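You operate a simulated robot arm through the tools that you are given. There is no shell and no other tool.

Carry out the task below with a simulated robot arm. There is one attempt and no reset: what you move stays moved.

Task
Unlatch the compost bin and scoop about two scoops' worth into the yellow tub.
Fine: use the green scoop and lay it back on its board; the lid ends shut and latched.

Only the result counts: the job must be done as asked and must still hold three seconds after the hand-in. Knocking over, shifting, dropping, spilling or breaking anything else fails it. A push-on lid holds only when it is set on centred and level and pressed home; a screw cap is set on level and turned clockwise until tight.

Robot
A 7-joint arm with a two-finger parallel gripper, fixed in place. Base frame: the origin is at the foot of the arm, x ahead of it, y to its left, z up. Lengths are in cm, angles in degrees, forces in N, time in s.
Its first joint turns from -132.0 to 132.0 degrees. Payload 3.91 kg.
The TCP is the grasp point between the finger pads, 3 cm short of the fingertips. In the tool frame z runs along the fingers and y along their closing line. The gripper opens to 11 cm. The fingers are 2 cm wide and 1 cm thick; the gripper's body (4.8 by 11.2 cm) begins 5.5 cm behind the TCP.
Orientation is that of the tool frame in the base frame, as [roll, pitch, yaw] about the fixed x, y, z axes, in that order (R = Rz(yaw) Ry(pitch) Rx(roll)). With the fingers straight down and closing along the base's y, the tool's x points along the base's -x, its y along +y and its z along -z.

Tools
- The arm moves only by the tool step_arm. Its argument "motion" is a list of rows, each an object (a shift or turn left out is 0, a gripper value left out holds the last) with "xyz": the shift along the tool's x, y, z in cm, a list of three; "angular": the turn, a rotation vector about the tool's x, y, z in degrees, a list of three; "hand": the opening, from 0 (shut) to 1 (fully open). In form: [{"xyz": [x, y, z], "angular": [ax, ay, az], "hand": hand}, ...]. A call has 1 to 20 rows; each row shifts and turns the commanded pose from where the row before left it, along the tool's axes as they then stand. Each row takes 0.2 s and may step no farther than 5 cm and 8.6 degrees from the row before; otherwise, or with a gripper value out of range, the whole call is refused. Where a pose cannot be reached the arm comes as near as it can. A force on the tool above 40 N (or 10 N above the force at the start of the call, whichever is more), or a blocked arm, ends the call early, and 0.2 s more pass. Each finger travels about 10.8 cm/s and halts on what it meets, pressing with about 33 N; the grip force reading is that of the motor and also rises with nothing between the fingers. The clock runs only during rows and for 0.2 s after the last one: add rows that do not move to give the fingers time. The reply holds the time, the measured pose of the TCP, the force on the tool along the base axes, the opening and the grip force, in the units named above and with some noise, with the torque about the TCP (base axes, N m) and any sound that the robot's microphone picked up, and new pictures: "show" is both (left out), scene, wrist or none.
- Cameras (640 x 400 px; columns grow to the right, rows downward): "scene" is fixed at [22.04, 50.19, 162.04]; the picture's right is [0.33, 0.94, 0.00], its down [0.64, -0.23, -0.74] and it looks along [-0.69, 0.25, -0.68] (base axes); focal length 214 px, centre (320, 200). "wrist" rides on the gripper at [7.2, 1.7, -10.3] in the tool frame; the picture's right is [-0.23, 0.97, 0.00], its down [-0.76, -0.18, -0.62] and it looks along [-0.61, -0.14, 0.78] (tool axes); focal length 222 px, centre (320, 200).
- pixel_to_xyz(camera, pixels): for up to 12 pixels [column, row] of the newest picture of that camera ("zoom" is the newest enlarged one), the place [x, y, z] in the base frame of the surface seen there, good to about 0.3 cm. It takes no simulated time.
- close_up(camera, box): a new picture of the part [left, top, right, bottom] of that camera's present view, enlarged. It takes no simulated time.
- finish_job(): hands the job in; it is judged then, once.

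Leave the gripper open and the arm clear of the work at the hand-in unless told otherwise.

The tools are called after ">>>" by a JSON object that holds its "op" and its "data". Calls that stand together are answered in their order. step_arm: Moves the arm, as the interface text tells. Its arguments: {"type":"object","properties":{"motion":{"type":"array","items":{"type":"object","properties":{"xyz":{"type":"array","items":{"type":"number"}},"angular":{"type":"array","items":{"type":"number"}},"hand":{"type":"number"}}}},"show":{"type":"string","enum":["both","scene","wrist","none"]}},"required":["motion"]} The other tools are called the same way: pixel_to_xyz (camera, pixels) gives the place of the surface under pixels of a picture; close_up (camera, box) takes an enlarged picture of a part of a camera's view; finish_job () hands the job in.

At the start:

```text
time: 0.0
tool_pos: [11.94, 53.5, 151.35]
tool_rot: [-180.0, 0.0, -180.0]
wrist_force: [0.1, -0.7, 0.4]
ft_torque: [0.0, -0.05, 0.0]
finger_gap: 10.99
grip_force: 0.1
```

scene: 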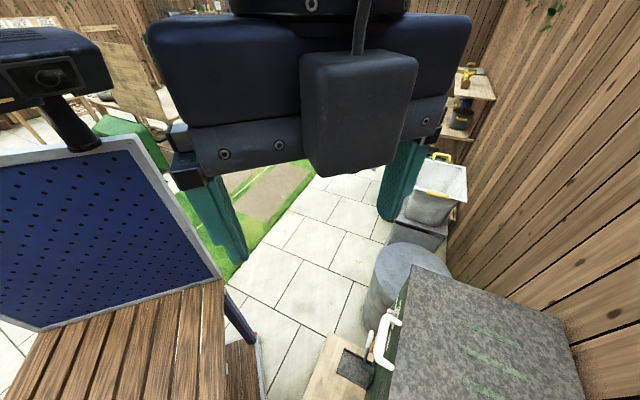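
wrist: 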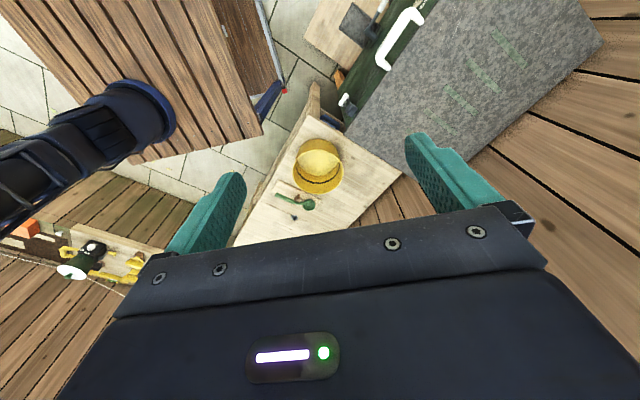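

The arm is blocking much of the scene camera. In the wrist view I can see a yellow tub near (318,165), a green scoop near (300,203), and a grey-lidded bin with a white handle near (400,40). I'll enlarge those parts and read positions.

>>> {"op": "close_up", "data": {"camera": "wrist", "box": [220, 60, 460, 240]}}

>>> {"op": "close_up", "data": {"camera": "scene", "box": [300, 230, 640, 400]}}

>>> {"op": "pixel_to_xyz", "data": {"camera": "wrist", "pixels": [[318, 140], [318, 165], [318, 190], [308, 204], [282, 196], [295, 217], [400, 40], [350, 115], [600, 42], [290, 92], [410, 175], [245, 235]]}}

>>> {"op": "pixel_to_xyz", "data": {"camera": "scene", "pixels": [[385, 345], [400, 320], [375, 365], [410, 270], [560, 320], [585, 399], [390, 399], [355, 365], [372, 345], [480, 340], [340, 380], [330, 335]]}}

```text
2.22 times, centred on (340, 150) of wrist
```

zoom: 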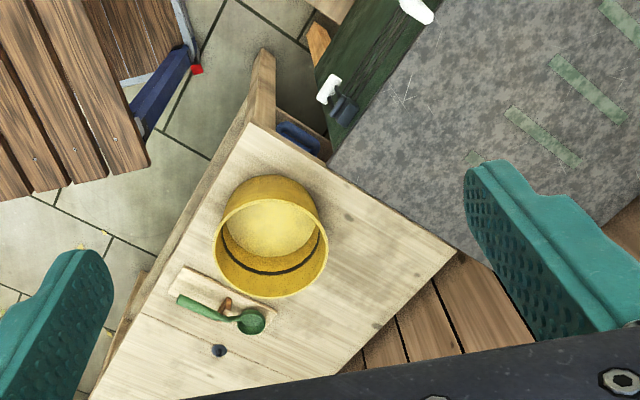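

```text
1.88 times, centred on (470, 315) of scene
```

zoom: 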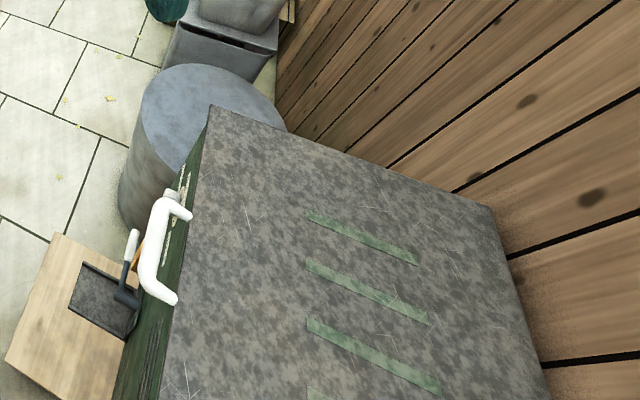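

```text
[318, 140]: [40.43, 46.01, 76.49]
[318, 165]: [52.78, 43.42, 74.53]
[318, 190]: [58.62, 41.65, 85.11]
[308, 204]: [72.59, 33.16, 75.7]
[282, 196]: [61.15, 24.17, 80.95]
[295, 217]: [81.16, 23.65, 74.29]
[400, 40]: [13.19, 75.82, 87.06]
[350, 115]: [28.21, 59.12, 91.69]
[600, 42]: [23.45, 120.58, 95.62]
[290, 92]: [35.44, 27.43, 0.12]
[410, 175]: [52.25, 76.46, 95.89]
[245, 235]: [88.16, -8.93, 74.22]
```

```text
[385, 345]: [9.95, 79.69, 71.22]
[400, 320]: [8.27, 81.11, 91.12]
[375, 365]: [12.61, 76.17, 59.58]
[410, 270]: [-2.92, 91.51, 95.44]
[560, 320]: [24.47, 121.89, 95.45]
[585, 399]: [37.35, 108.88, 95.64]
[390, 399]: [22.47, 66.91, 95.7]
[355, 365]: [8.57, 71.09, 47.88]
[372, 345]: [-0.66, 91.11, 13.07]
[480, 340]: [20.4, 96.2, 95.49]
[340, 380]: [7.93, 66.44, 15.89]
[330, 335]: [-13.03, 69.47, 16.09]
```

The bin is a chest with its lid top at z≈95.5. The tub and the green scoop stand on a table at z≈74. Before moving I'll look up the surrounding obstacles: the slatted bench, the dark pipe, the pegboard and the items at left.

>>> {"op": "pixel_to_xyz", "data": {"camera": "wrist", "pixels": [[130, 110], [30, 170], [150, 40], [255, 125], [60, 30], [313, 85], [345, 102], [340, 35], [380, 10], [100, 270], [235, 240], [400, 180]]}}

>>> {"op": "pixel_to_xyz", "data": {"camera": "scene", "pixels": [[130, 340], [220, 290], [40, 75], [70, 125], [100, 230], [230, 310], [430, 195], [400, 265], [210, 200], [250, 370], [245, 330], [445, 155]]}}

>>> {"op": "close_up", "data": {"camera": "wrist", "box": [300, 0, 460, 130]}}

```text
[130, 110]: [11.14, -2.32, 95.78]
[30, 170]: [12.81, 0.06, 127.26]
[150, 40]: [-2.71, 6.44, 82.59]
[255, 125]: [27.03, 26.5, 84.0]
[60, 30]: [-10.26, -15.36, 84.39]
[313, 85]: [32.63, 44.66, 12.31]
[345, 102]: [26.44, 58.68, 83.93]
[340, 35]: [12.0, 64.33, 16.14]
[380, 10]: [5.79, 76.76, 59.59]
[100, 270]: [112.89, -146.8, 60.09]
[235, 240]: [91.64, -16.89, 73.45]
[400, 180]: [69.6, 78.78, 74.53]
```

```text
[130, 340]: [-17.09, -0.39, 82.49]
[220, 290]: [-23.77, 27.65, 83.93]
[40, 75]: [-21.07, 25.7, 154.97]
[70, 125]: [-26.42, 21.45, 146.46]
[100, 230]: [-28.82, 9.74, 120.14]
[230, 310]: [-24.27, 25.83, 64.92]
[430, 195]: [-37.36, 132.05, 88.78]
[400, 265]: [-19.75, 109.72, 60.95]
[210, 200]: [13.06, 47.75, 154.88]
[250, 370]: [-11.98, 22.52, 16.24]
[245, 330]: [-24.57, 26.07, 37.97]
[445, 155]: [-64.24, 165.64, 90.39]
```

```text
3.08 times, centred on (380, 65) of wrist
```

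zoom: 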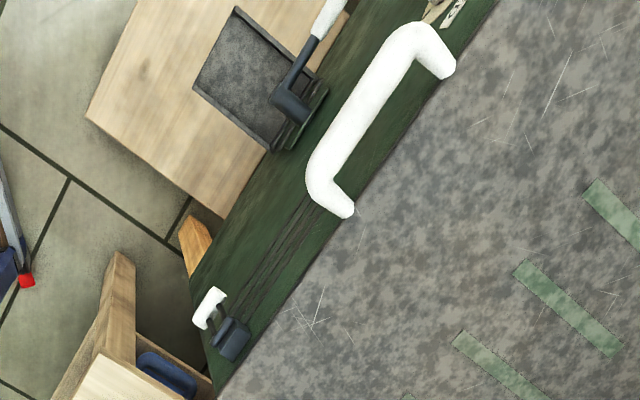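

On the bin's front face there is a white U-handle on the lid edge, at about (8..13, 76..81, 89). A latch with a white tab sits at about (26, 59, 84). I'll turn the hand 45° to face the bin and come down in front of it for a proper look, staying well clear at z≈111.

>>> {"op": "step_arm", "data": {"motion": [{"xyz": [0, 0, 4.5], "angular": [0, 0, -7.5], "hand": 1}, {"xyz": [0, 0, 4.5], "angular": [0, 0, -7.5]}, {"xyz": [0, 0, 4.5], "angular": [0, 0, -7.5]}, {"xyz": [0, 0, 4.5], "angular": [0, 0, -7.5]}, {"xyz": [0, 0, 4.5], "angular": [0, 0, -7.5]}, {"xyz": [0, 0, 4.5], "angular": [0, 0, -7.5]}, {"xyz": [0.6, 3.6, 3]}, {"xyz": [0.6, 3.6, 3]}, {"xyz": [0.6, 3.6, 3]}, {"xyz": [0.6, 3.6, 3]}]}}

```text
time: 2.2
tool_pos: [-0.28, 62.1, 112.47]
tool_rot: [180.0, 0.1, -134.9]
wrist_force: [0.4, -0.4, 1.2]
ft_torque: [0.04, 0.0, 0.02]
finger_gap: 11.0
grip_force: 0.1
```

scene: 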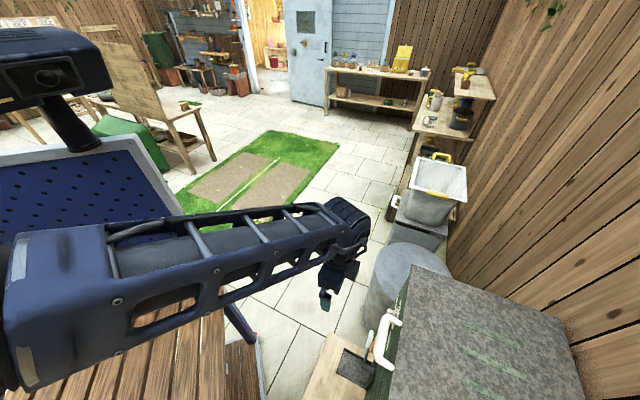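
wrist: 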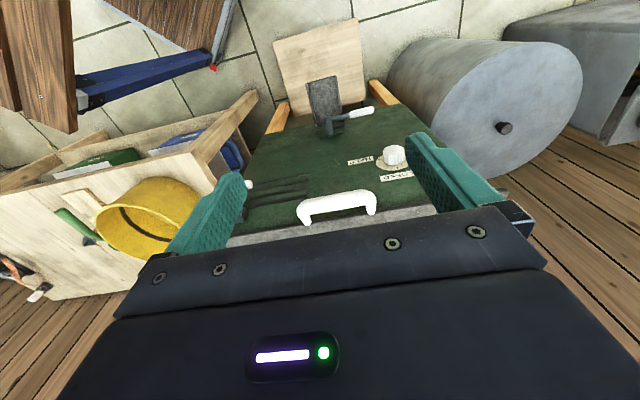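

The front face is visible now (the picture is upside-down). I see the U-handle at (338,205), a white dial with labels at (393,155), a lever with a white grip at (350,115), and something at (248,185). I'll enlarge these.

>>> {"op": "close_up", "data": {"camera": "wrist", "box": [220, 80, 450, 230]}}

>>> {"op": "close_up", "data": {"camera": "wrist", "box": [340, 130, 430, 190]}}

>>> {"op": "pixel_to_xyz", "data": {"camera": "wrist", "pixels": [[393, 153], [360, 160], [397, 177], [303, 210], [338, 197], [370, 208], [360, 113], [335, 125], [320, 90], [248, 185], [280, 210], [400, 205]]}}

>>> {"op": "close_up", "data": {"camera": "scene", "box": [300, 260, 500, 400]}}

```text
2.67 times, centred on (335, 155) of wrist
```

zoom: 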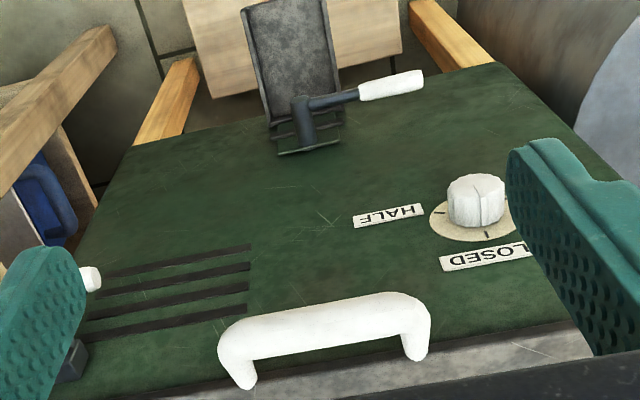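

```text
6.67 times, centred on (385, 160) of wrist
```

zoom: 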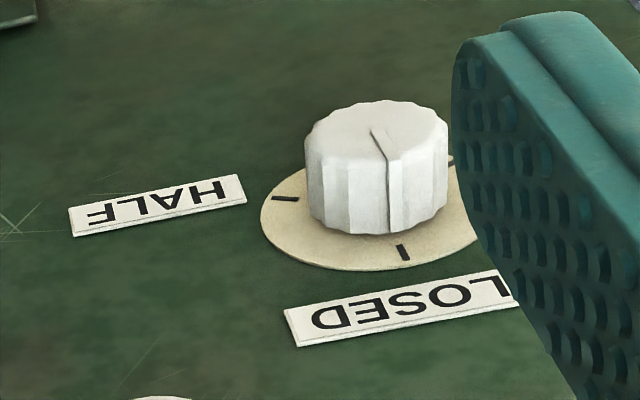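

```text
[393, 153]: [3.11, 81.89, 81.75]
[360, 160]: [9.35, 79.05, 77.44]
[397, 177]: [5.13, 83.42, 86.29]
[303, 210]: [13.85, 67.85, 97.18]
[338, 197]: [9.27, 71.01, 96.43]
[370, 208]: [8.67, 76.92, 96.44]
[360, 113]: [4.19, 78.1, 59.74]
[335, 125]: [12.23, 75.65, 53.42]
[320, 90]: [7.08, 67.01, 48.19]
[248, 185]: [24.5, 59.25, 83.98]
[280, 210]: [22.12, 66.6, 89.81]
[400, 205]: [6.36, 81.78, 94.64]
```

```text
2.86 times, centred on (400, 330) of scene
```

zoom: 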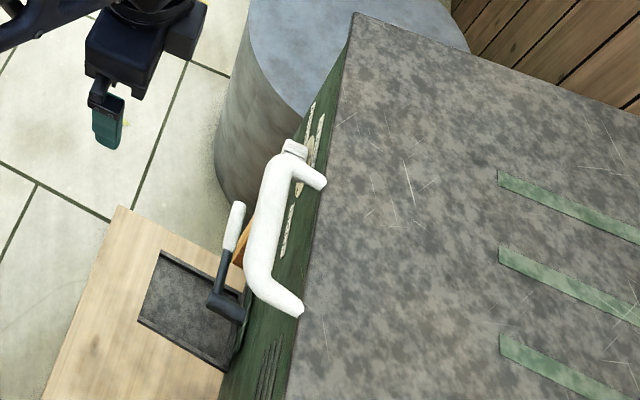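

There is a dial (CLOSED/HALF) that looks like a vent, a lower lever, slots, and a latch with a white tab at about (24.5, 59, 84). That latch is partly hidden behind a finger, so I'll shift the hand toward it for a closer look.

>>> {"op": "step_arm", "data": {"motion": [{"xyz": [-0.2, -4.2, 2.1]}, {"xyz": [-0.2, -4.2, 2.1]}, {"xyz": [-0.2, -4.2, 2.1]}, {"xyz": [-0.2, -4.2, 2.1]}]}}

>>> {"op": "close_up", "data": {"camera": "wrist", "box": [240, 120, 420, 230]}}

```text
time: 3.2
tool_pos: [12.37, 50.91, 103.91]
tool_rot: [-180.0, 0.0, -135.0]
wrist_force: [-0.5, 0.0, 0.8]
ft_torque: [-0.02, -0.02, 0.01]
finger_gap: 10.97
grip_force: 0.0
```

scene: 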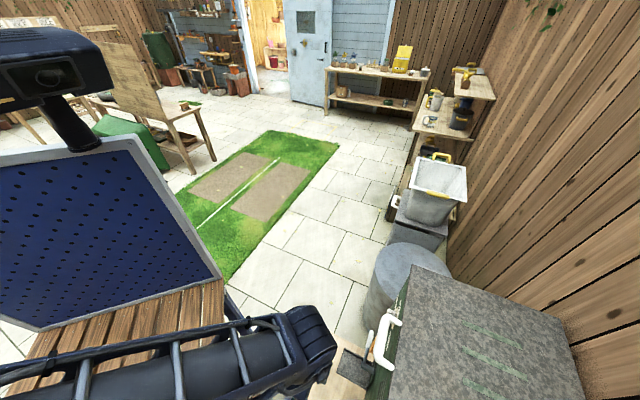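
wrist: 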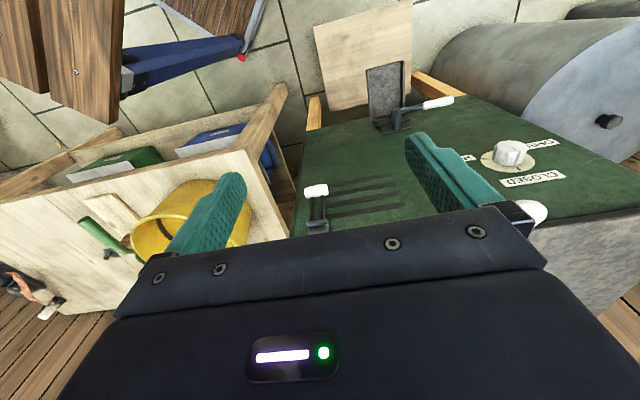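

```text
3.56 times, centred on (330, 175) of wrist
```

zoom: 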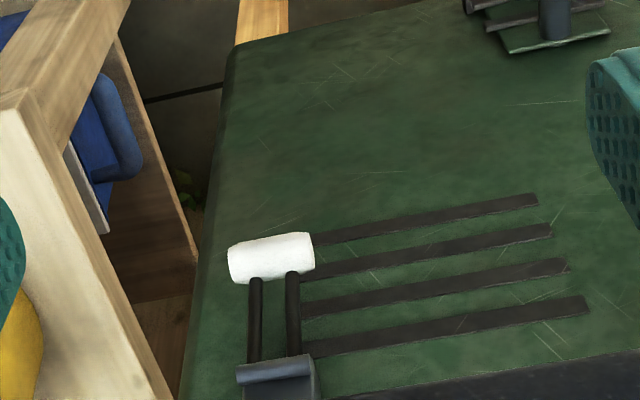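

This is a toggle-type latch: a grey block near the lid edge, two rods, and a white grip hanging lower. I'll read its geometry, the handle and the edges.

>>> {"op": "pixel_to_xyz", "data": {"camera": "zoom", "pixels": [[232, 265], [270, 258], [310, 248], [270, 240], [254, 320], [293, 320], [245, 375], [310, 375], [278, 390], [270, 370], [400, 300], [230, 200]]}}

>>> {"op": "close_up", "data": {"camera": "wrist", "box": [290, 175, 350, 215]}}

```text
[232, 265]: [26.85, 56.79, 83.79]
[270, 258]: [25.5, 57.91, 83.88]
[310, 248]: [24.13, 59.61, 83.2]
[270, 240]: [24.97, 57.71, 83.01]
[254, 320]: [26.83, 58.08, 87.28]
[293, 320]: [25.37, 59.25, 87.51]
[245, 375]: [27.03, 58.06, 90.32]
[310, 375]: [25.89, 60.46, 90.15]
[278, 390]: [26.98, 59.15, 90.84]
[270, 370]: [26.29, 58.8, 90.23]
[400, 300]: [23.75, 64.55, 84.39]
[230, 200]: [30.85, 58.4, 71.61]
```

```text
10.00 times, centred on (320, 195) of wrist
```

zoom: 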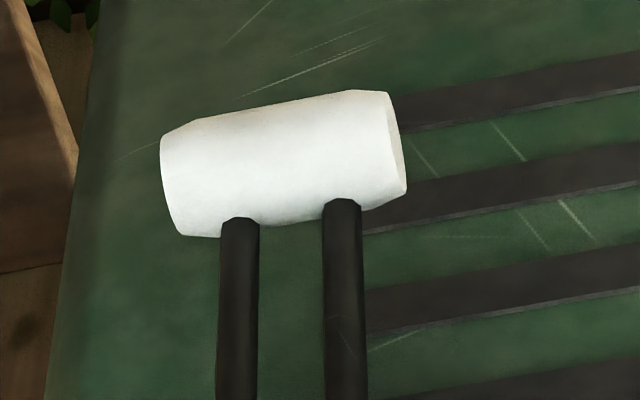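

The latch grip is about 3.4 cm proud of the front face at z≈83.5, and its block is at z≈90. I'll also enlarge the chute and lever, the dial, and the tub and scoop in this view before deciding.

>>> {"op": "close_up", "data": {"camera": "wrist", "box": [340, 40, 580, 220]}}

>>> {"op": "close_up", "data": {"camera": "wrist", "box": [0, 100, 260, 330]}}

>>> {"op": "pixel_to_xyz", "data": {"camera": "wrist", "pixels": [[435, 103], [393, 120], [386, 85], [605, 122], [510, 152], [535, 178], [560, 240], [620, 290], [580, 150], [300, 230], [130, 240], [80, 220]]}}

```text
2.22 times, centred on (460, 130) of wrist
```

zoom: 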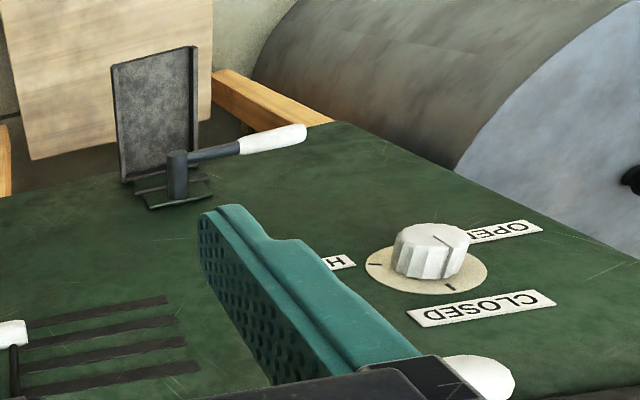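

```text
1.74 times, centred on (130, 215) of wrist
```

zoom: 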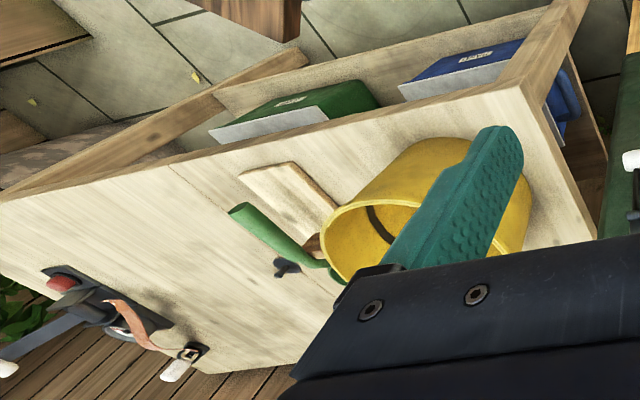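

```text
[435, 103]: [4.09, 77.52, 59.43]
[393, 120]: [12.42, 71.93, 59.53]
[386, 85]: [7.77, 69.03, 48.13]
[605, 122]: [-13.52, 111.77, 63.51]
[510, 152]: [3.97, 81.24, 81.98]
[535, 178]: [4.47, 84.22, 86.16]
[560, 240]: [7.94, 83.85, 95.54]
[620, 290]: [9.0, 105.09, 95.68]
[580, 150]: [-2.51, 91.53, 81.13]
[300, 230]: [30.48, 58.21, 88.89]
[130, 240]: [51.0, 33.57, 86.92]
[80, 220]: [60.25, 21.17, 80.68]
```

The front face is a clean 45° plane. The front controls (vent dial OPEN/HALF/CLOSED, chute lever) aren't what the task asks for. Next I'll survey the scoop, board and tub from above the table, travelling high at z≈120 and then going down to z≈102.

>>> {"op": "step_arm", "data": {"motion": [{"xyz": [-2, -3.19, -2.29]}, {"xyz": [-2, -3.19, -2.29]}, {"xyz": [-2, -3.19, -2.29]}, {"xyz": [-2, -3.19, -2.29]}, {"xyz": [-2, -3.19, -2.29]}, {"xyz": [-2, -3.19, -2.29]}, {"xyz": [-2, -3.19, -2.29]}, {"xyz": [1.15, -3.45, 2.25]}, {"xyz": [1.15, -3.45, 2.25]}, {"xyz": [1.15, -3.45, 2.25]}, {"xyz": [1.15, -3.45, 2.25]}, {"xyz": [1.15, -3.45, 2.25]}, {"xyz": [1.15, -3.45, 2.25]}, {"xyz": [1.15, -3.45, 2.25]}, {"xyz": [1.15, -3.45, 2.25]}]}}

>>> {"op": "close_up", "data": {"camera": "wrist", "box": [240, 100, 420, 215]}}

```text
time: 6.4
tool_pos: [50.96, 18.73, 101.92]
tool_rot: [180.0, 0.1, -134.9]
wrist_force: [1.0, -0.8, -0.6]
ft_torque: [-0.01, 0.0, 0.02]
finger_gap: 11.01
grip_force: 0.1
```

scene: 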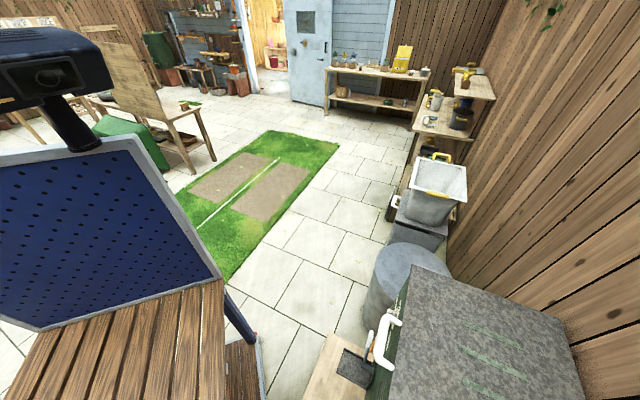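
wrist: 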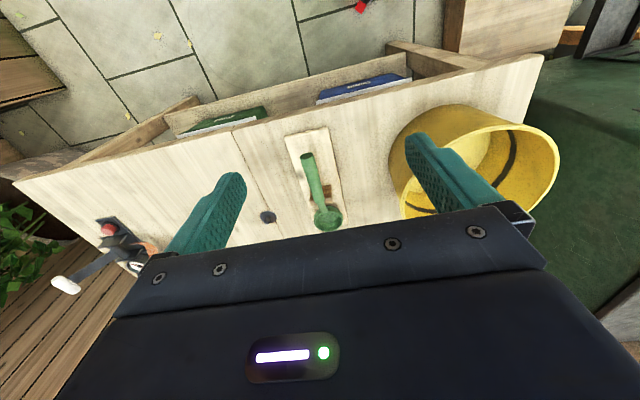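

```text
3.48 times, centred on (330, 158) of wrist
```

zoom: 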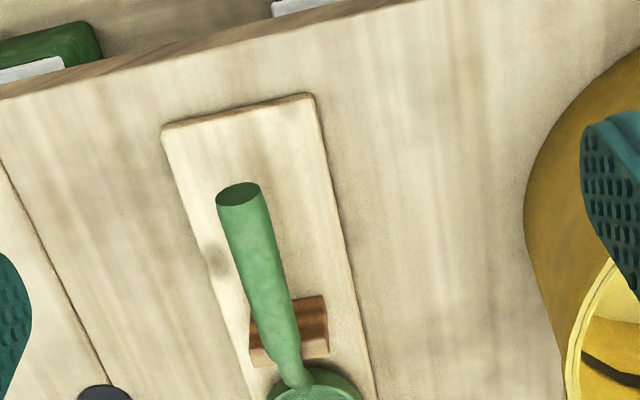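

The scoop rests on a narrow board. Its handle rises from the bowl and the neck sits in a small wooden cradle. I'll read its geometry plus the tub's rim.

>>> {"op": "pixel_to_xyz", "data": {"camera": "zoom", "pixels": [[238, 195], [238, 185], [245, 230], [258, 280], [275, 330], [292, 375], [318, 388], [165, 128], [313, 97], [375, 395], [310, 320], [255, 350]]}}

>>> {"op": "close_up", "data": {"camera": "wrist", "box": [280, 170, 370, 235]}}

>>> {"op": "pixel_to_xyz", "data": {"camera": "wrist", "pixels": [[328, 215], [318, 222], [338, 212], [395, 165], [430, 108], [470, 104], [520, 130], [557, 165], [470, 150], [510, 155], [410, 205], [268, 217]]}}

```text
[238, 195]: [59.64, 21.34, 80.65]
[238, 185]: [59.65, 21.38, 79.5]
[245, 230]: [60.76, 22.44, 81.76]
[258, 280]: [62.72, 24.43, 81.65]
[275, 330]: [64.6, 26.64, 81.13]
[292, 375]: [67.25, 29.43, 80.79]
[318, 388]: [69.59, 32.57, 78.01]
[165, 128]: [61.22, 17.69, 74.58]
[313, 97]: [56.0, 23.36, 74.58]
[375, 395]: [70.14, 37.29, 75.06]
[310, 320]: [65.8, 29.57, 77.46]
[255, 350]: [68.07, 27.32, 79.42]
```

```text
6.15 times, centred on (325, 202) of wrist
```

zoom: 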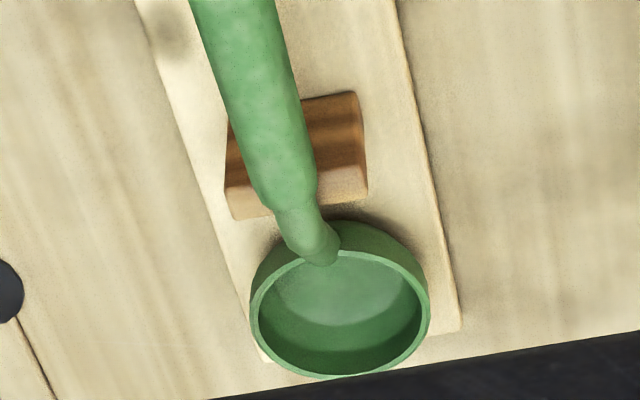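

```text
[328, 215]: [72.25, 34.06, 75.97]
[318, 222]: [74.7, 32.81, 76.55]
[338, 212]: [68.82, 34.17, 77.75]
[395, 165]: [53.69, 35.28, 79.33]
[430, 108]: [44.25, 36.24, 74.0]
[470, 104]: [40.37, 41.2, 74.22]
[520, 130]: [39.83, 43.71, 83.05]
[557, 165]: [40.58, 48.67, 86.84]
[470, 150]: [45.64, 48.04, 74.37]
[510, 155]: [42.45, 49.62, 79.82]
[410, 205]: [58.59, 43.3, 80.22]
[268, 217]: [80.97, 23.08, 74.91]
```

The scoop handle lies along the 45° forward direction at z≈80.6, running from (59.6, 21.3) to about (68, 30.5). The bowl is at about (71.5, 33.5). The current hand yaw already suits grasping it. First comes the latch, so I'll go back high, over to the front of the bin, and tilt the hand 45° to look at the latch almost horizontally.

>>> {"op": "step_arm", "data": {"motion": [{"xyz": [-1.175, 3.475, -2.0]}, {"xyz": [-1.175, 3.475, -2.0]}, {"xyz": [-1.175, 3.475, -2.0]}, {"xyz": [-1.175, 3.475, -2.0]}, {"xyz": [-1.175, 3.475, -2.0]}, {"xyz": [-1.175, 3.475, -2.0]}, {"xyz": [-1.175, 3.475, -2.0]}, {"xyz": [-1.175, 3.475, -2.0]}, {"xyz": [2.27, 3.03, 2.17]}, {"xyz": [2.27, 3.03, 2.17]}, {"xyz": [2.27, 3.03, 2.17]}, {"xyz": [2.27, 3.03, 2.17]}, {"xyz": [2.27, 3.03, 2.17]}, {"xyz": [2.27, 3.03, 2.17]}], "show": "none"}}

>>> {"op": "step_arm", "data": {"motion": [{"angular": [0, -7.5, 0]}, {"angular": [0, -7.5, 0]}, {"angular": [0, -7.5, 0]}, {"angular": [0, -7.5, 0]}, {"angular": [0, -7.5, 0]}, {"angular": [0, -7.5, 0]}]}}

```text
time: 9.4
tool_pos: [15.63, 48.43, 105.02]
tool_rot: [-180.0, 0.0, -135.0]
wrist_force: [0.8, 0.5, 0.4]
ft_torque: [0.0, 0.04, 0.0]
finger_gap: 11.0
grip_force: 0.1
```

```text
time: 10.8
tool_pos: [15.68, 48.47, 104.95]
tool_rot: [180.0, 45.1, -135.0]
wrist_force: [0.1, 0.5, -0.5]
ft_torque: [0.0, 0.03, -0.01]
finger_gap: 10.99
grip_force: 0.2
```

scene: 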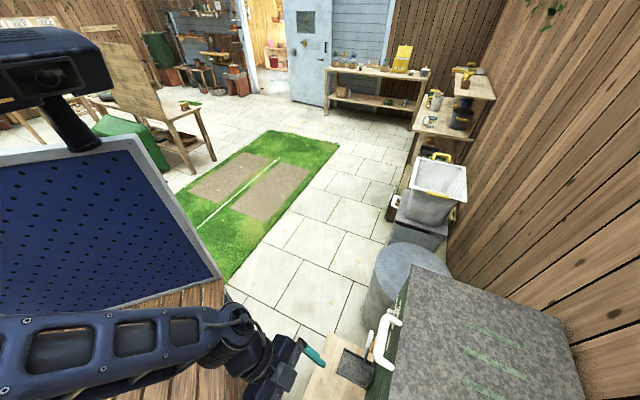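
wrist: 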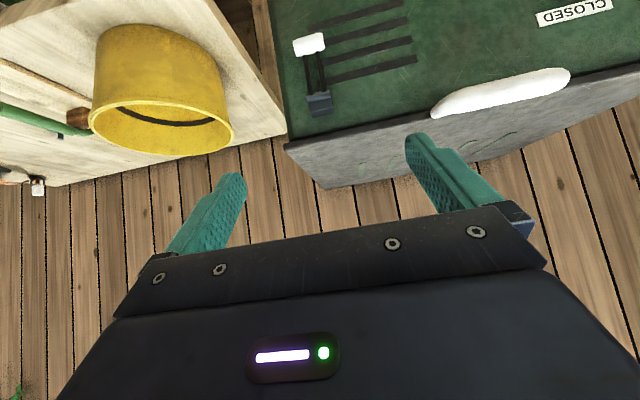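

The tilt works. The latch is at (315,70), and the lid's front edge and handle are visible. I'll enlarge the latch and read points before going lower.

>>> {"op": "close_up", "data": {"camera": "wrist", "box": [270, 10, 430, 130]}}

>>> {"op": "pixel_to_xyz", "data": {"camera": "wrist", "pixels": [[320, 103], [325, 120], [310, 45], [312, 75], [440, 115], [500, 90], [560, 85], [450, 105], [330, 180], [287, 148], [300, 130], [620, 75]]}}

>>> {"op": "close_up", "data": {"camera": "wrist", "box": [400, 50, 620, 200]}}

```text
3.33 times, centred on (350, 70) of wrist
```

zoom: 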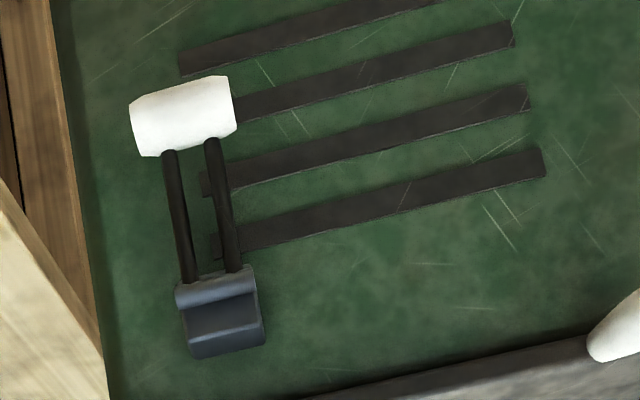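

```text
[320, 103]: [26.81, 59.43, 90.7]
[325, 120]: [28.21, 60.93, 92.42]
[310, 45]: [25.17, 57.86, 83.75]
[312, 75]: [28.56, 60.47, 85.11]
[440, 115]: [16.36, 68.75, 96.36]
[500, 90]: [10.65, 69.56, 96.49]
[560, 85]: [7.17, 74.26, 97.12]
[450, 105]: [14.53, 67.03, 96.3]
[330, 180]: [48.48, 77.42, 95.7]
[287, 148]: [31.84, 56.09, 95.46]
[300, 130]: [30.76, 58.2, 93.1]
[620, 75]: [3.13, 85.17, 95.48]
```

```text
2.67 times, centred on (510, 125) of wrist
```

zoom: 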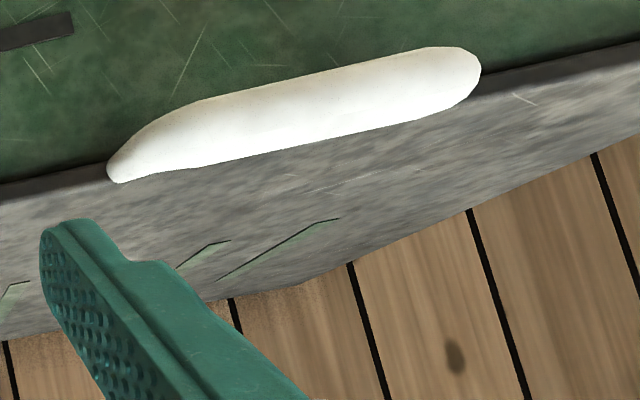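

The latch is a lever with its hinge at the dark block (z≈90) and a white cross-grip at z≈83.5. I'll come straight down in front of it, staying about 14 cm back, and take a level look.

>>> {"op": "step_arm", "data": {"motion": [{"xyz": [2.97, 0, 2.97]}, {"xyz": [2.97, 0, 2.97]}, {"xyz": [2.97, 0, 2.97]}, {"xyz": [2.97, 0, 2.97]}, {"xyz": [2.97, 0, 2.97]}], "show": "wrist"}}

>>> {"op": "close_up", "data": {"camera": "wrist", "box": [250, 120, 390, 215]}}

```text
time: 12.0
tool_pos: [15.56, 48.41, 83.91]
tool_rot: [179.9, 45.1, -135.1]
wrist_force: [0.2, 0.1, 0.6]
ft_torque: [0.0, 0.02, -0.03]
finger_gap: 11.01
grip_force: 0.0
```

wrist: 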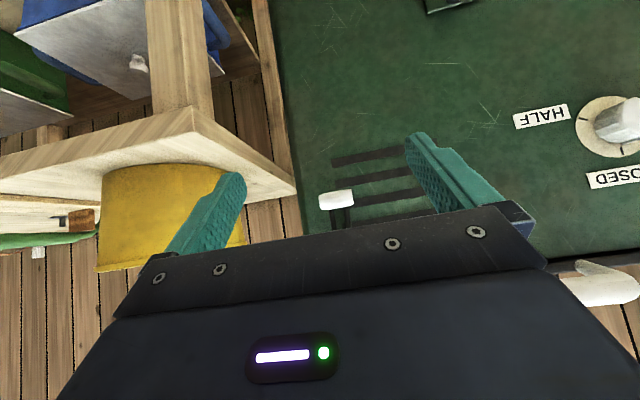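

```text
4.21 times, centred on (320, 168) of wrist
```

zoom: 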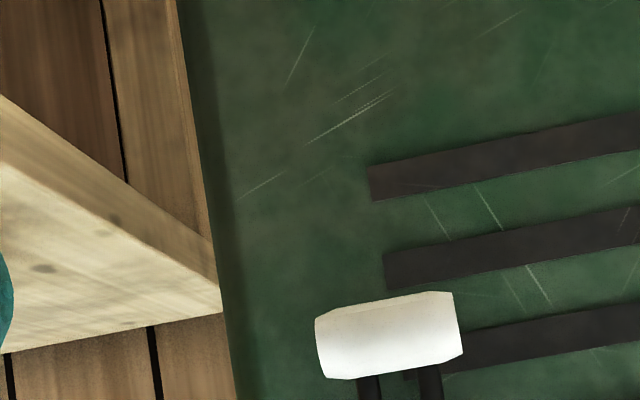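

The grip sits at zoom (390,335). I'll measure its ends to centre the fingers.

>>> {"op": "pixel_to_xyz", "data": {"camera": "zoom", "pixels": [[320, 345], [390, 315], [390, 335], [390, 360], [458, 325], [370, 390], [428, 390], [355, 370], [220, 300], [300, 250], [500, 320], [440, 300]]}}

```text
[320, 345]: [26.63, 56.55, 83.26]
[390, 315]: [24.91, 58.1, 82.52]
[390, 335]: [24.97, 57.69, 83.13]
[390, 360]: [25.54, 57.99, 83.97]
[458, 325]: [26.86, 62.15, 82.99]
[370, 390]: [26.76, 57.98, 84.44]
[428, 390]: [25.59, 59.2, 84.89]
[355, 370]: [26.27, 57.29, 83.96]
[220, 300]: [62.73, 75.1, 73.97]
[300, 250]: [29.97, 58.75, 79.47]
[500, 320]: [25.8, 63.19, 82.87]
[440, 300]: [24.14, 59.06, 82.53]
```

The grip centre is at about (f 59.5, l 23.1, z 83.2) in the 45° frame, 4 cm long. I'll move forward so the fingers straddle its ends, with the tips staying about 1 cm off the front panel, then close.

>>> {"op": "step_arm", "data": {"motion": [{"xyz": [-2.4, -0.03, 2.4]}, {"xyz": [-2.4, -0.03, 2.4]}, {"xyz": [-2.4, -0.03, 2.4]}, {"xyz": [-2.4, -0.03, 2.4]}, {"hand": 0.3}, {}, {}, {}]}}

>>> {"op": "close_up", "data": {"camera": "wrist", "box": [220, 110, 420, 230]}}

```text
time: 13.8
tool_pos: [25.36, 57.81, 83.87]
tool_rot: [-180.0, 45.0, -135.1]
wrist_force: [11.6, -10.2, 5.2]
ft_torque: [-0.16, -0.19, -0.13]
finger_gap: 4.05
grip_force: 45.2
```

scene: 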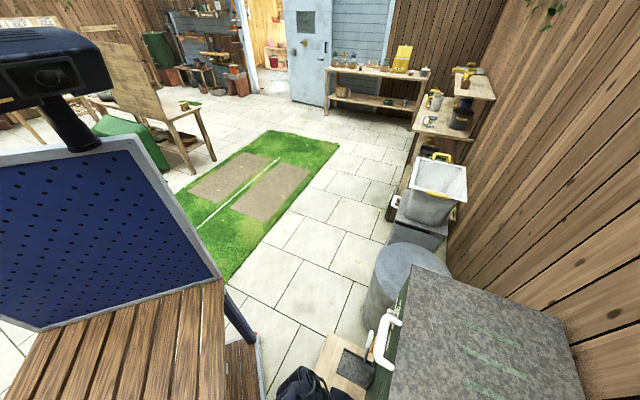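
wrist: 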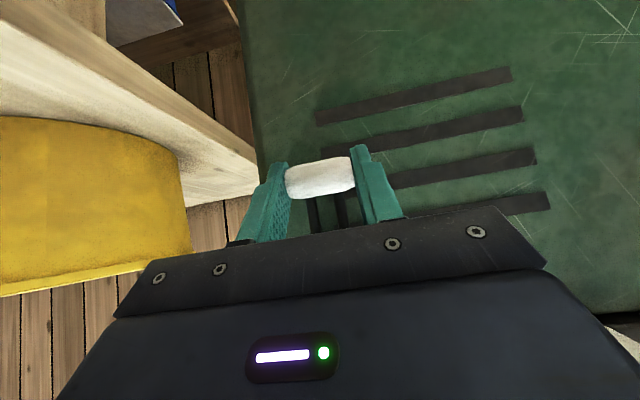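

```text
3.20 times, centred on (320, 170) of wrist
```

zoom: 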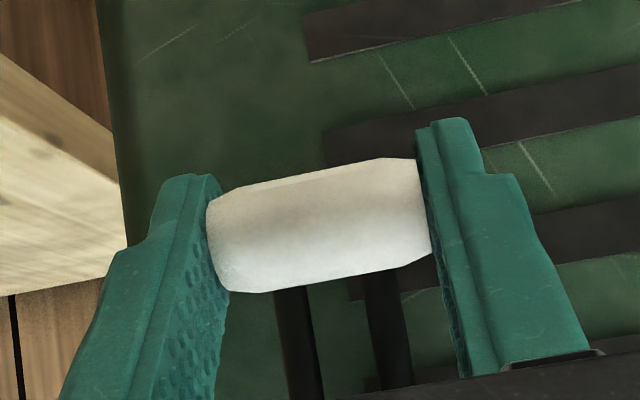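

The grip is held with a 4.05 cm gap. The sideways force is about 15 N, so I'll ease 0.2 cm to the side and then start pulling the lever outward and up along its arc, checking the force as I go.

>>> {"op": "step_arm", "data": {"motion": [{"xyz": [0, -0.2, 0]}, {"xyz": [0.53, 0, -1.13]}, {"xyz": [0.53, 0, -1.13]}], "show": "wrist"}}

```text
time: 14.6
tool_pos: [23.62, 56.13, 84.68]
tool_rot: [180.0, 45.0, -135.0]
wrist_force: [-3.9, -4.9, -3.9]
ft_torque: [0.15, 0.02, 0.14]
finger_gap: 4.03
grip_force: 37.6
```

wrist: 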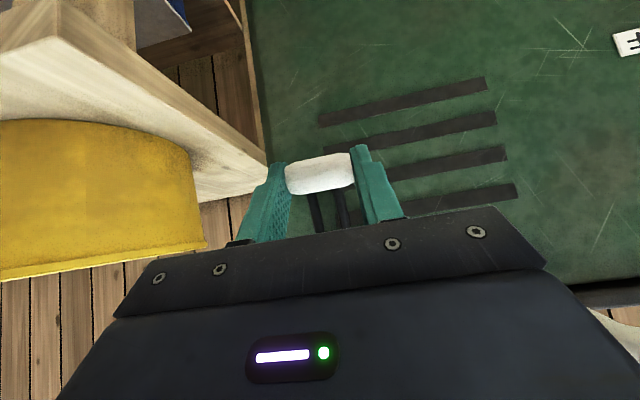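

The lever swings outward with only a few newtons. I'll continue along the arc to about horizontal.

>>> {"op": "step_arm", "data": {"motion": [{"xyz": [0.1, 0, -1.23]}, {"xyz": [0.1, 0, -1.23]}, {"xyz": [-0.32, 0, -1.19]}, {"xyz": [-0.32, 0, -1.19]}], "show": "wrist"}}

>>> {"op": "close_up", "data": {"camera": "wrist", "box": [220, 110, 420, 230]}}

```text
time: 15.6
tool_pos: [21.59, 54.06, 88.61]
tool_rot: [179.9, 45.1, -135.0]
wrist_force: [-6.7, 17.5, -14.5]
ft_torque: [-0.47, 1.05, 0.28]
finger_gap: 4.03
grip_force: 45.2
```

wrist: 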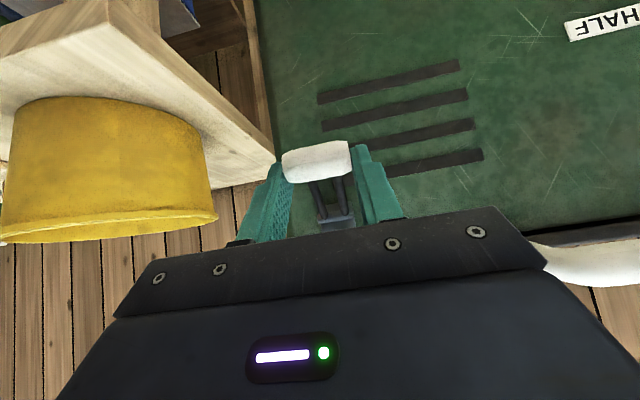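

```text
3.20 times, centred on (320, 170) of wrist
```

zoom: 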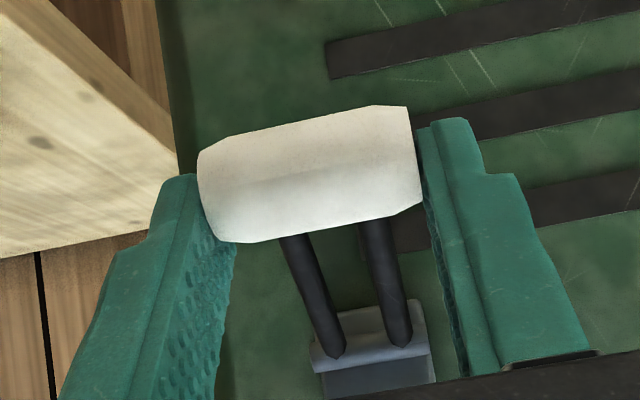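

The force rose to about 17 N sideways and 14 N down. I'll measure where the grip and hinge are now to see the lever's real angle.

>>> {"op": "pixel_to_xyz", "data": {"camera": "zoom", "pixels": [[200, 170], [305, 150], [310, 190], [310, 225], [418, 160], [330, 345], [398, 335], [300, 270], [375, 260], [365, 350], [375, 370], [320, 360]]}}

```text
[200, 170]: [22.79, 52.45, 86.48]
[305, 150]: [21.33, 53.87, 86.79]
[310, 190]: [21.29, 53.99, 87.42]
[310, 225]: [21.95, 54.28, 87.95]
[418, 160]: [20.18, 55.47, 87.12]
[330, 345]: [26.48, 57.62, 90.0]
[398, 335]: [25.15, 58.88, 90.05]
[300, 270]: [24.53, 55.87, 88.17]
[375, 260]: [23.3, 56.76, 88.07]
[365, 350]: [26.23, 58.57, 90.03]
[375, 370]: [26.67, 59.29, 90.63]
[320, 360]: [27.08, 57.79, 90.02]
```

The lever is at about 69° from hanging and follows a slightly lower hinge than I assumed. I'll continue in small steps with a corrected arc, easing the side load.

>>> {"op": "step_arm", "data": {"motion": [{"xyz": [-0.4, 0.2, -0.8]}, {"xyz": [-0.55, 0, -0.78]}], "show": "wrist"}}

>>> {"op": "close_up", "data": {"camera": "wrist", "box": [220, 110, 420, 230]}}

>>> {"op": "pixel_to_xyz", "data": {"camera": "zoom", "pixels": [[305, 150], [310, 190], [310, 225], [330, 345], [398, 335]]}}

```text
time: 16.2
tool_pos: [21.13, 53.76, 90.18]
tool_rot: [-179.7, 45.0, -135.0]
wrist_force: [3.9, -5.9, -19.5]
ft_torque: [-1.13, 0.82, -0.13]
finger_gap: 4.03
grip_force: 44.6
```

wrist: 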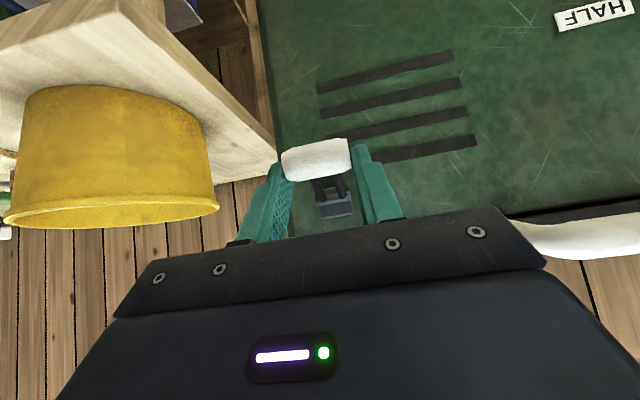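

```text
3.20 times, centred on (320, 170) of wrist
```

zoom: 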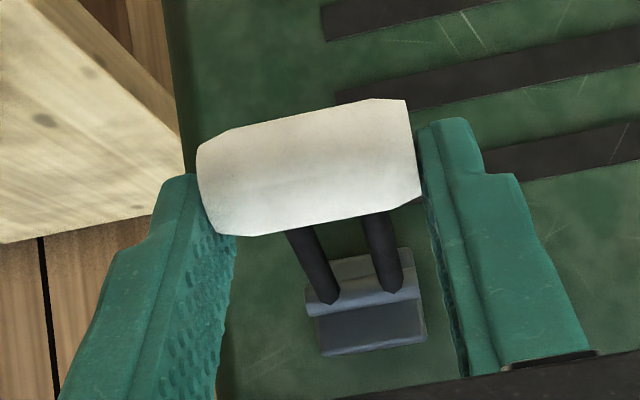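

```text
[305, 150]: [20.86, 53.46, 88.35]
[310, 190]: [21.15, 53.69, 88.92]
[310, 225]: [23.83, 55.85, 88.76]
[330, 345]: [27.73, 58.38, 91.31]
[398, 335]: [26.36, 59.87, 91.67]
```

The lever keeps moving (about 82° now) against about 20 N. I'll continue upward past horizontal in small steps.

>>> {"op": "step_arm", "data": {"motion": [{"xyz": [-0.7, 0, -0.75]}, {"xyz": [-0.8, 0, -0.7]}, {"xyz": [-0.9, 0, -0.6]}], "show": "wrist"}}

>>> {"op": "close_up", "data": {"camera": "wrist", "box": [220, 110, 420, 230]}}

>>> {"op": "pixel_to_xyz", "data": {"camera": "zoom", "pixels": [[305, 150], [310, 190], [310, 225], [330, 280], [398, 270], [330, 330]]}}

```text
time: 17.0
tool_pos: [21.28, 53.96, 93.44]
tool_rot: [180.0, 45.1, -135.0]
wrist_force: [-0.2, -0.2, 0.6]
ft_torque: [0.0, 0.01, -0.01]
finger_gap: 3.33
grip_force: 0.1
```

wrist: 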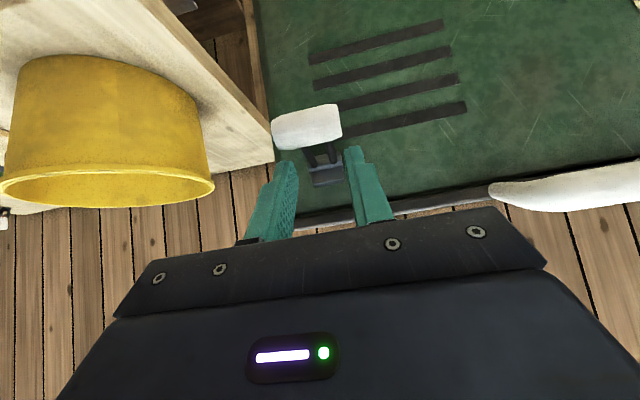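

```text
3.20 times, centred on (320, 170) of wrist
```

zoom: 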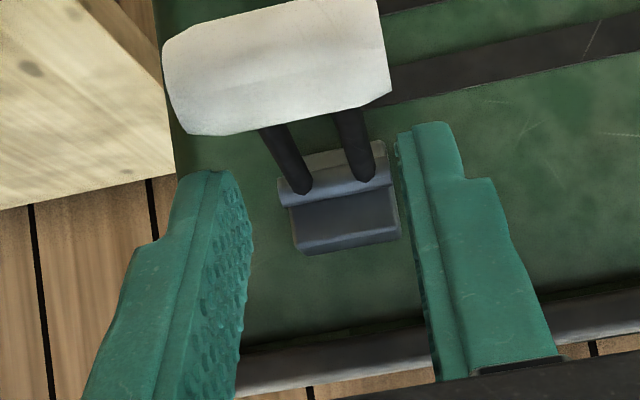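

```text
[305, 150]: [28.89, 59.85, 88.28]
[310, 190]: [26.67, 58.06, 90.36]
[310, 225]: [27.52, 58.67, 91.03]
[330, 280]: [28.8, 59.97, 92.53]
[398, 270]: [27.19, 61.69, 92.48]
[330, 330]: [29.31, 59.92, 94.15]
```

The fingers slipped off the grip, but the lever stays where it is. I'll measure its position.

>>> {"op": "pixel_to_xyz", "data": {"camera": "zoom", "pixels": [[170, 70], [270, 40], [270, 80], [270, 115], [385, 60], [280, 150], [350, 140], [300, 190], [365, 178]]}}

```text
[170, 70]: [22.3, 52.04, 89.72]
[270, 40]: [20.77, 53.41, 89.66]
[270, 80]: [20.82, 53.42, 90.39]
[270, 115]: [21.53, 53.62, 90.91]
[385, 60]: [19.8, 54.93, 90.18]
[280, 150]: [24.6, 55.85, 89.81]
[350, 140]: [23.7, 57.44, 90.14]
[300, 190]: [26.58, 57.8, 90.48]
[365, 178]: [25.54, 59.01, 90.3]
```

The lever now stands horizontal, with its grip at z≈90. I'll back off, open the hand and slide left to view the handle at l≈43 before trying the lid.

>>> {"op": "step_arm", "data": {"motion": [{"xyz": [0, 0, -4]}, {"xyz": [0, 0, -4], "hand": 1}, {"xyz": [0, 5, 0]}, {"xyz": [0, 5, 0]}, {"xyz": [0, 5, 0]}, {"xyz": [0, 5, 0]}]}}

>>> {"op": "close_up", "data": {"camera": "wrist", "box": [220, 90, 460, 230]}}

```text
time: 18.4
tool_pos: [3.17, 64.1, 99.11]
tool_rot: [180.0, 44.9, -135.2]
wrist_force: [0.7, 0.0, -0.6]
ft_torque: [0.03, 0.06, 0.04]
finger_gap: 11.0
grip_force: 0.0
```

scene: 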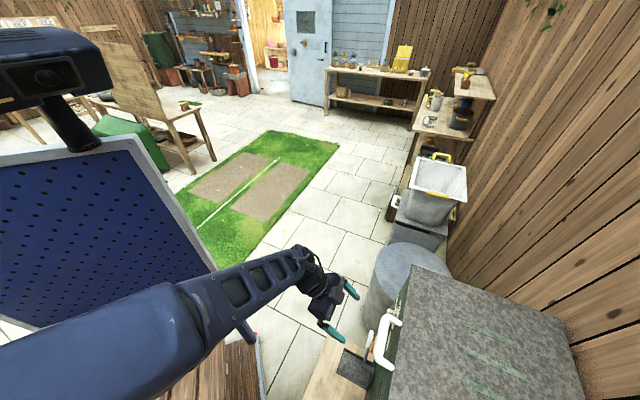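
wrist: 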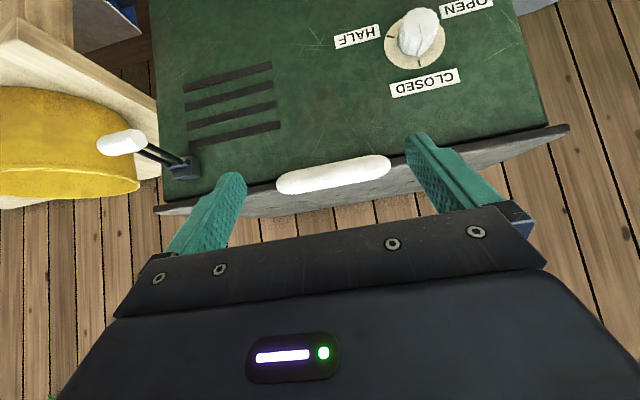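

```text
2.67 times, centred on (340, 160) of wrist
```

zoom: 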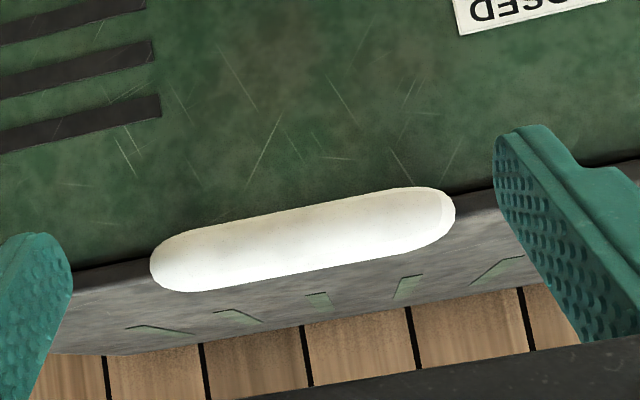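

I'll measure the handle bar from this level view.

>>> {"op": "pixel_to_xyz", "data": {"camera": "zoom", "pixels": [[160, 260], [230, 235], [230, 255], [230, 275], [300, 210], [305, 235], [305, 262], [400, 195], [405, 220], [405, 245], [450, 215], [120, 278]]}}

>>> {"op": "pixel_to_xyz", "data": {"camera": "wrist", "pixels": [[565, 128], [548, 120], [160, 208], [122, 142], [400, 190], [300, 214], [240, 185], [185, 168], [530, 128], [500, 140]]}}

```text
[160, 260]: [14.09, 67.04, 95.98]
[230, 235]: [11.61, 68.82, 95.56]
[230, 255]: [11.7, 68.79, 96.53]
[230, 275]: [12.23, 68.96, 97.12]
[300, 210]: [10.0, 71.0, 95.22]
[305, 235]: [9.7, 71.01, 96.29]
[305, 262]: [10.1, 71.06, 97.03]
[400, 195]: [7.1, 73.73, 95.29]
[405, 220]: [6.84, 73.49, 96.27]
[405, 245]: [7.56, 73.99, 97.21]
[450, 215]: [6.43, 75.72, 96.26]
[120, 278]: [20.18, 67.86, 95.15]
```

```text
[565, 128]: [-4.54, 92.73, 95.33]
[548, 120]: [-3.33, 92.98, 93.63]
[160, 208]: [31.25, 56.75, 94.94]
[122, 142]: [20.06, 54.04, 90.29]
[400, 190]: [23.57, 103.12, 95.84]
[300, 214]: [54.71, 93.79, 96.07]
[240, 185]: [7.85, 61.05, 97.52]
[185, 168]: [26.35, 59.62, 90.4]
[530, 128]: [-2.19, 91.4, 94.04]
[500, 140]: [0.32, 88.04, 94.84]
```

The bar is centred at about f 57.9, l 43.2, z 96.2, with about 4 cm of clearance to the lid edge. I'll point the hand level at the bin and roll it 90° so the fingers can sit above and below the bar, caging it. First the reorientation, in free space.

>>> {"op": "step_arm", "data": {"motion": [{"angular": [0, -7.5, 0]}, {"angular": [0, -7.5, 0]}, {"angular": [0, -7.5, 0]}, {"angular": [0, -7.5, 0]}, {"angular": [0, -7.5, 0]}, {"angular": [0, -7.5, 0]}, {"angular": [0, 0, 7.5]}, {"angular": [0, 0, 7.5]}, {"angular": [0, 0, 7.5]}, {"angular": [0, 0, 7.5]}, {"angular": [0, 0, 7.5]}, {"angular": [0, 0, 7.5]}, {"angular": [0, 0, 7.5]}, {"angular": [0, 0, 7.5]}, {"angular": [0, 0, 7.5]}, {"angular": [0, 0, 7.5]}, {"angular": [0, 0, 7.5]}, {"angular": [0, 0, 7.5]}]}}

```text
time: 21.3
tool_pos: [5.56, 70.88, 102.18]
tool_rot: [90.4, 35.1, 135.7]
wrist_force: [-4.0, -18.6, 6.8]
ft_torque: [-1.08, -0.06, -0.81]
finger_gap: 10.99
grip_force: 0.1
out of reach, approached as far as the arm can: row 11, 12, 13, 14
stopped in row 14: the force on the tool passed its limit at 94 N (the readings are from after the stop); the commanded pose is now the measured one
```

scene: 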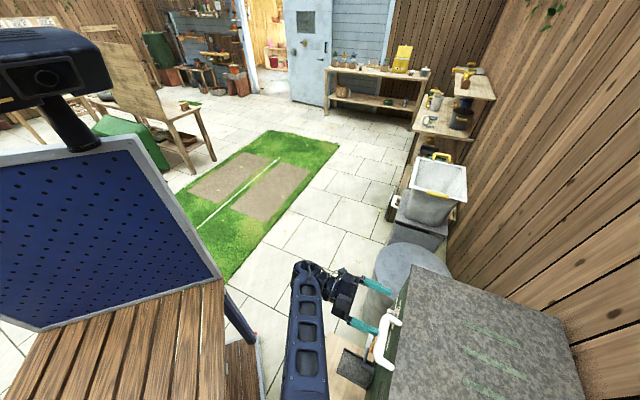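
wrist: 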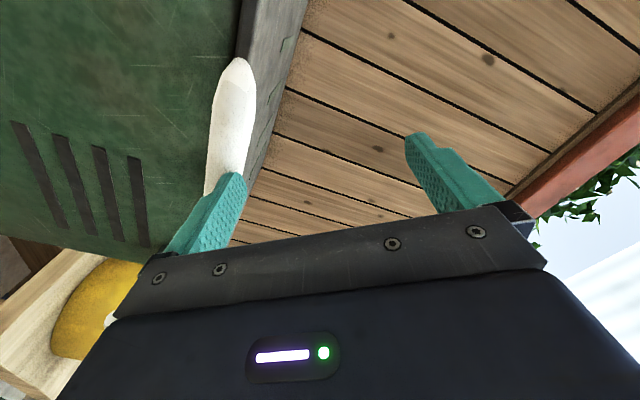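

The commanded pose was too close to the base: the arm drifted forward and a fingertip pressed the bar. The lid looks unmoved. I'll lift straight up away from the bar, move slightly forward where reach is better, and finish the roll there.

>>> {"op": "step_arm", "data": {"motion": [{"xyz": [-1.15, 1.64, 0]}, {"xyz": [-1.15, 1.64, 0]}, {"xyz": [-1.15, 1.64, 0]}]}}

>>> {"op": "close_up", "data": {"camera": "scene", "box": [280, 230, 480, 400]}}

```text
time: 22.1
tool_pos: [5.83, 71.05, 108.18]
tool_rot: [90.7, 35.2, 135.6]
wrist_force: [0.5, 0.1, 0.0]
ft_torque: [0.03, 0.01, 0.0]
finger_gap: 10.99
grip_force: 0.1
```

scene: 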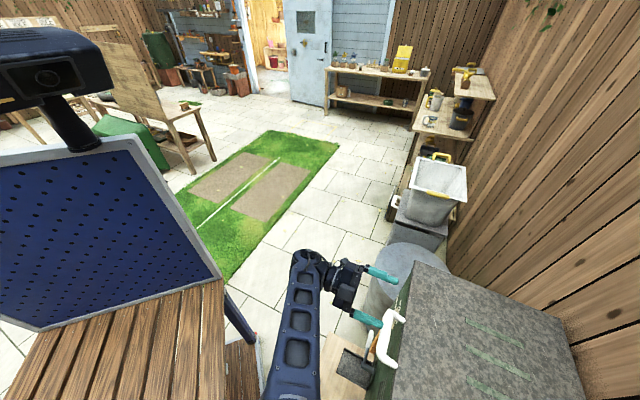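
wrist: 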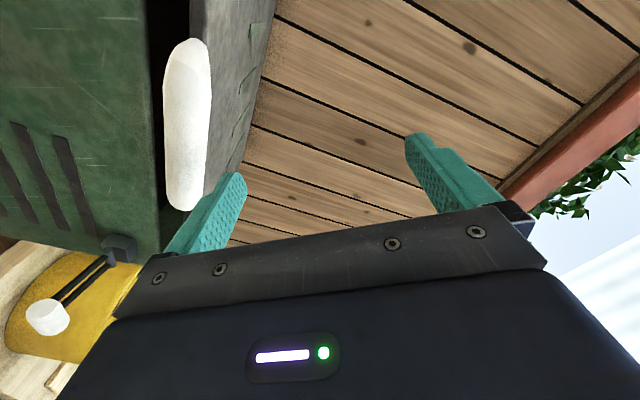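

```text
2.35 times, centred on (380, 315) of scene
```

zoom: 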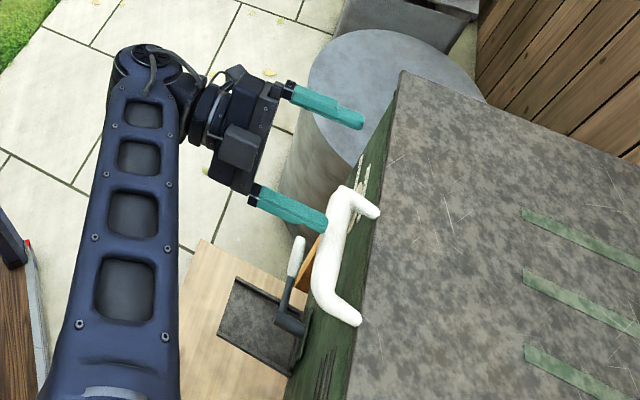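

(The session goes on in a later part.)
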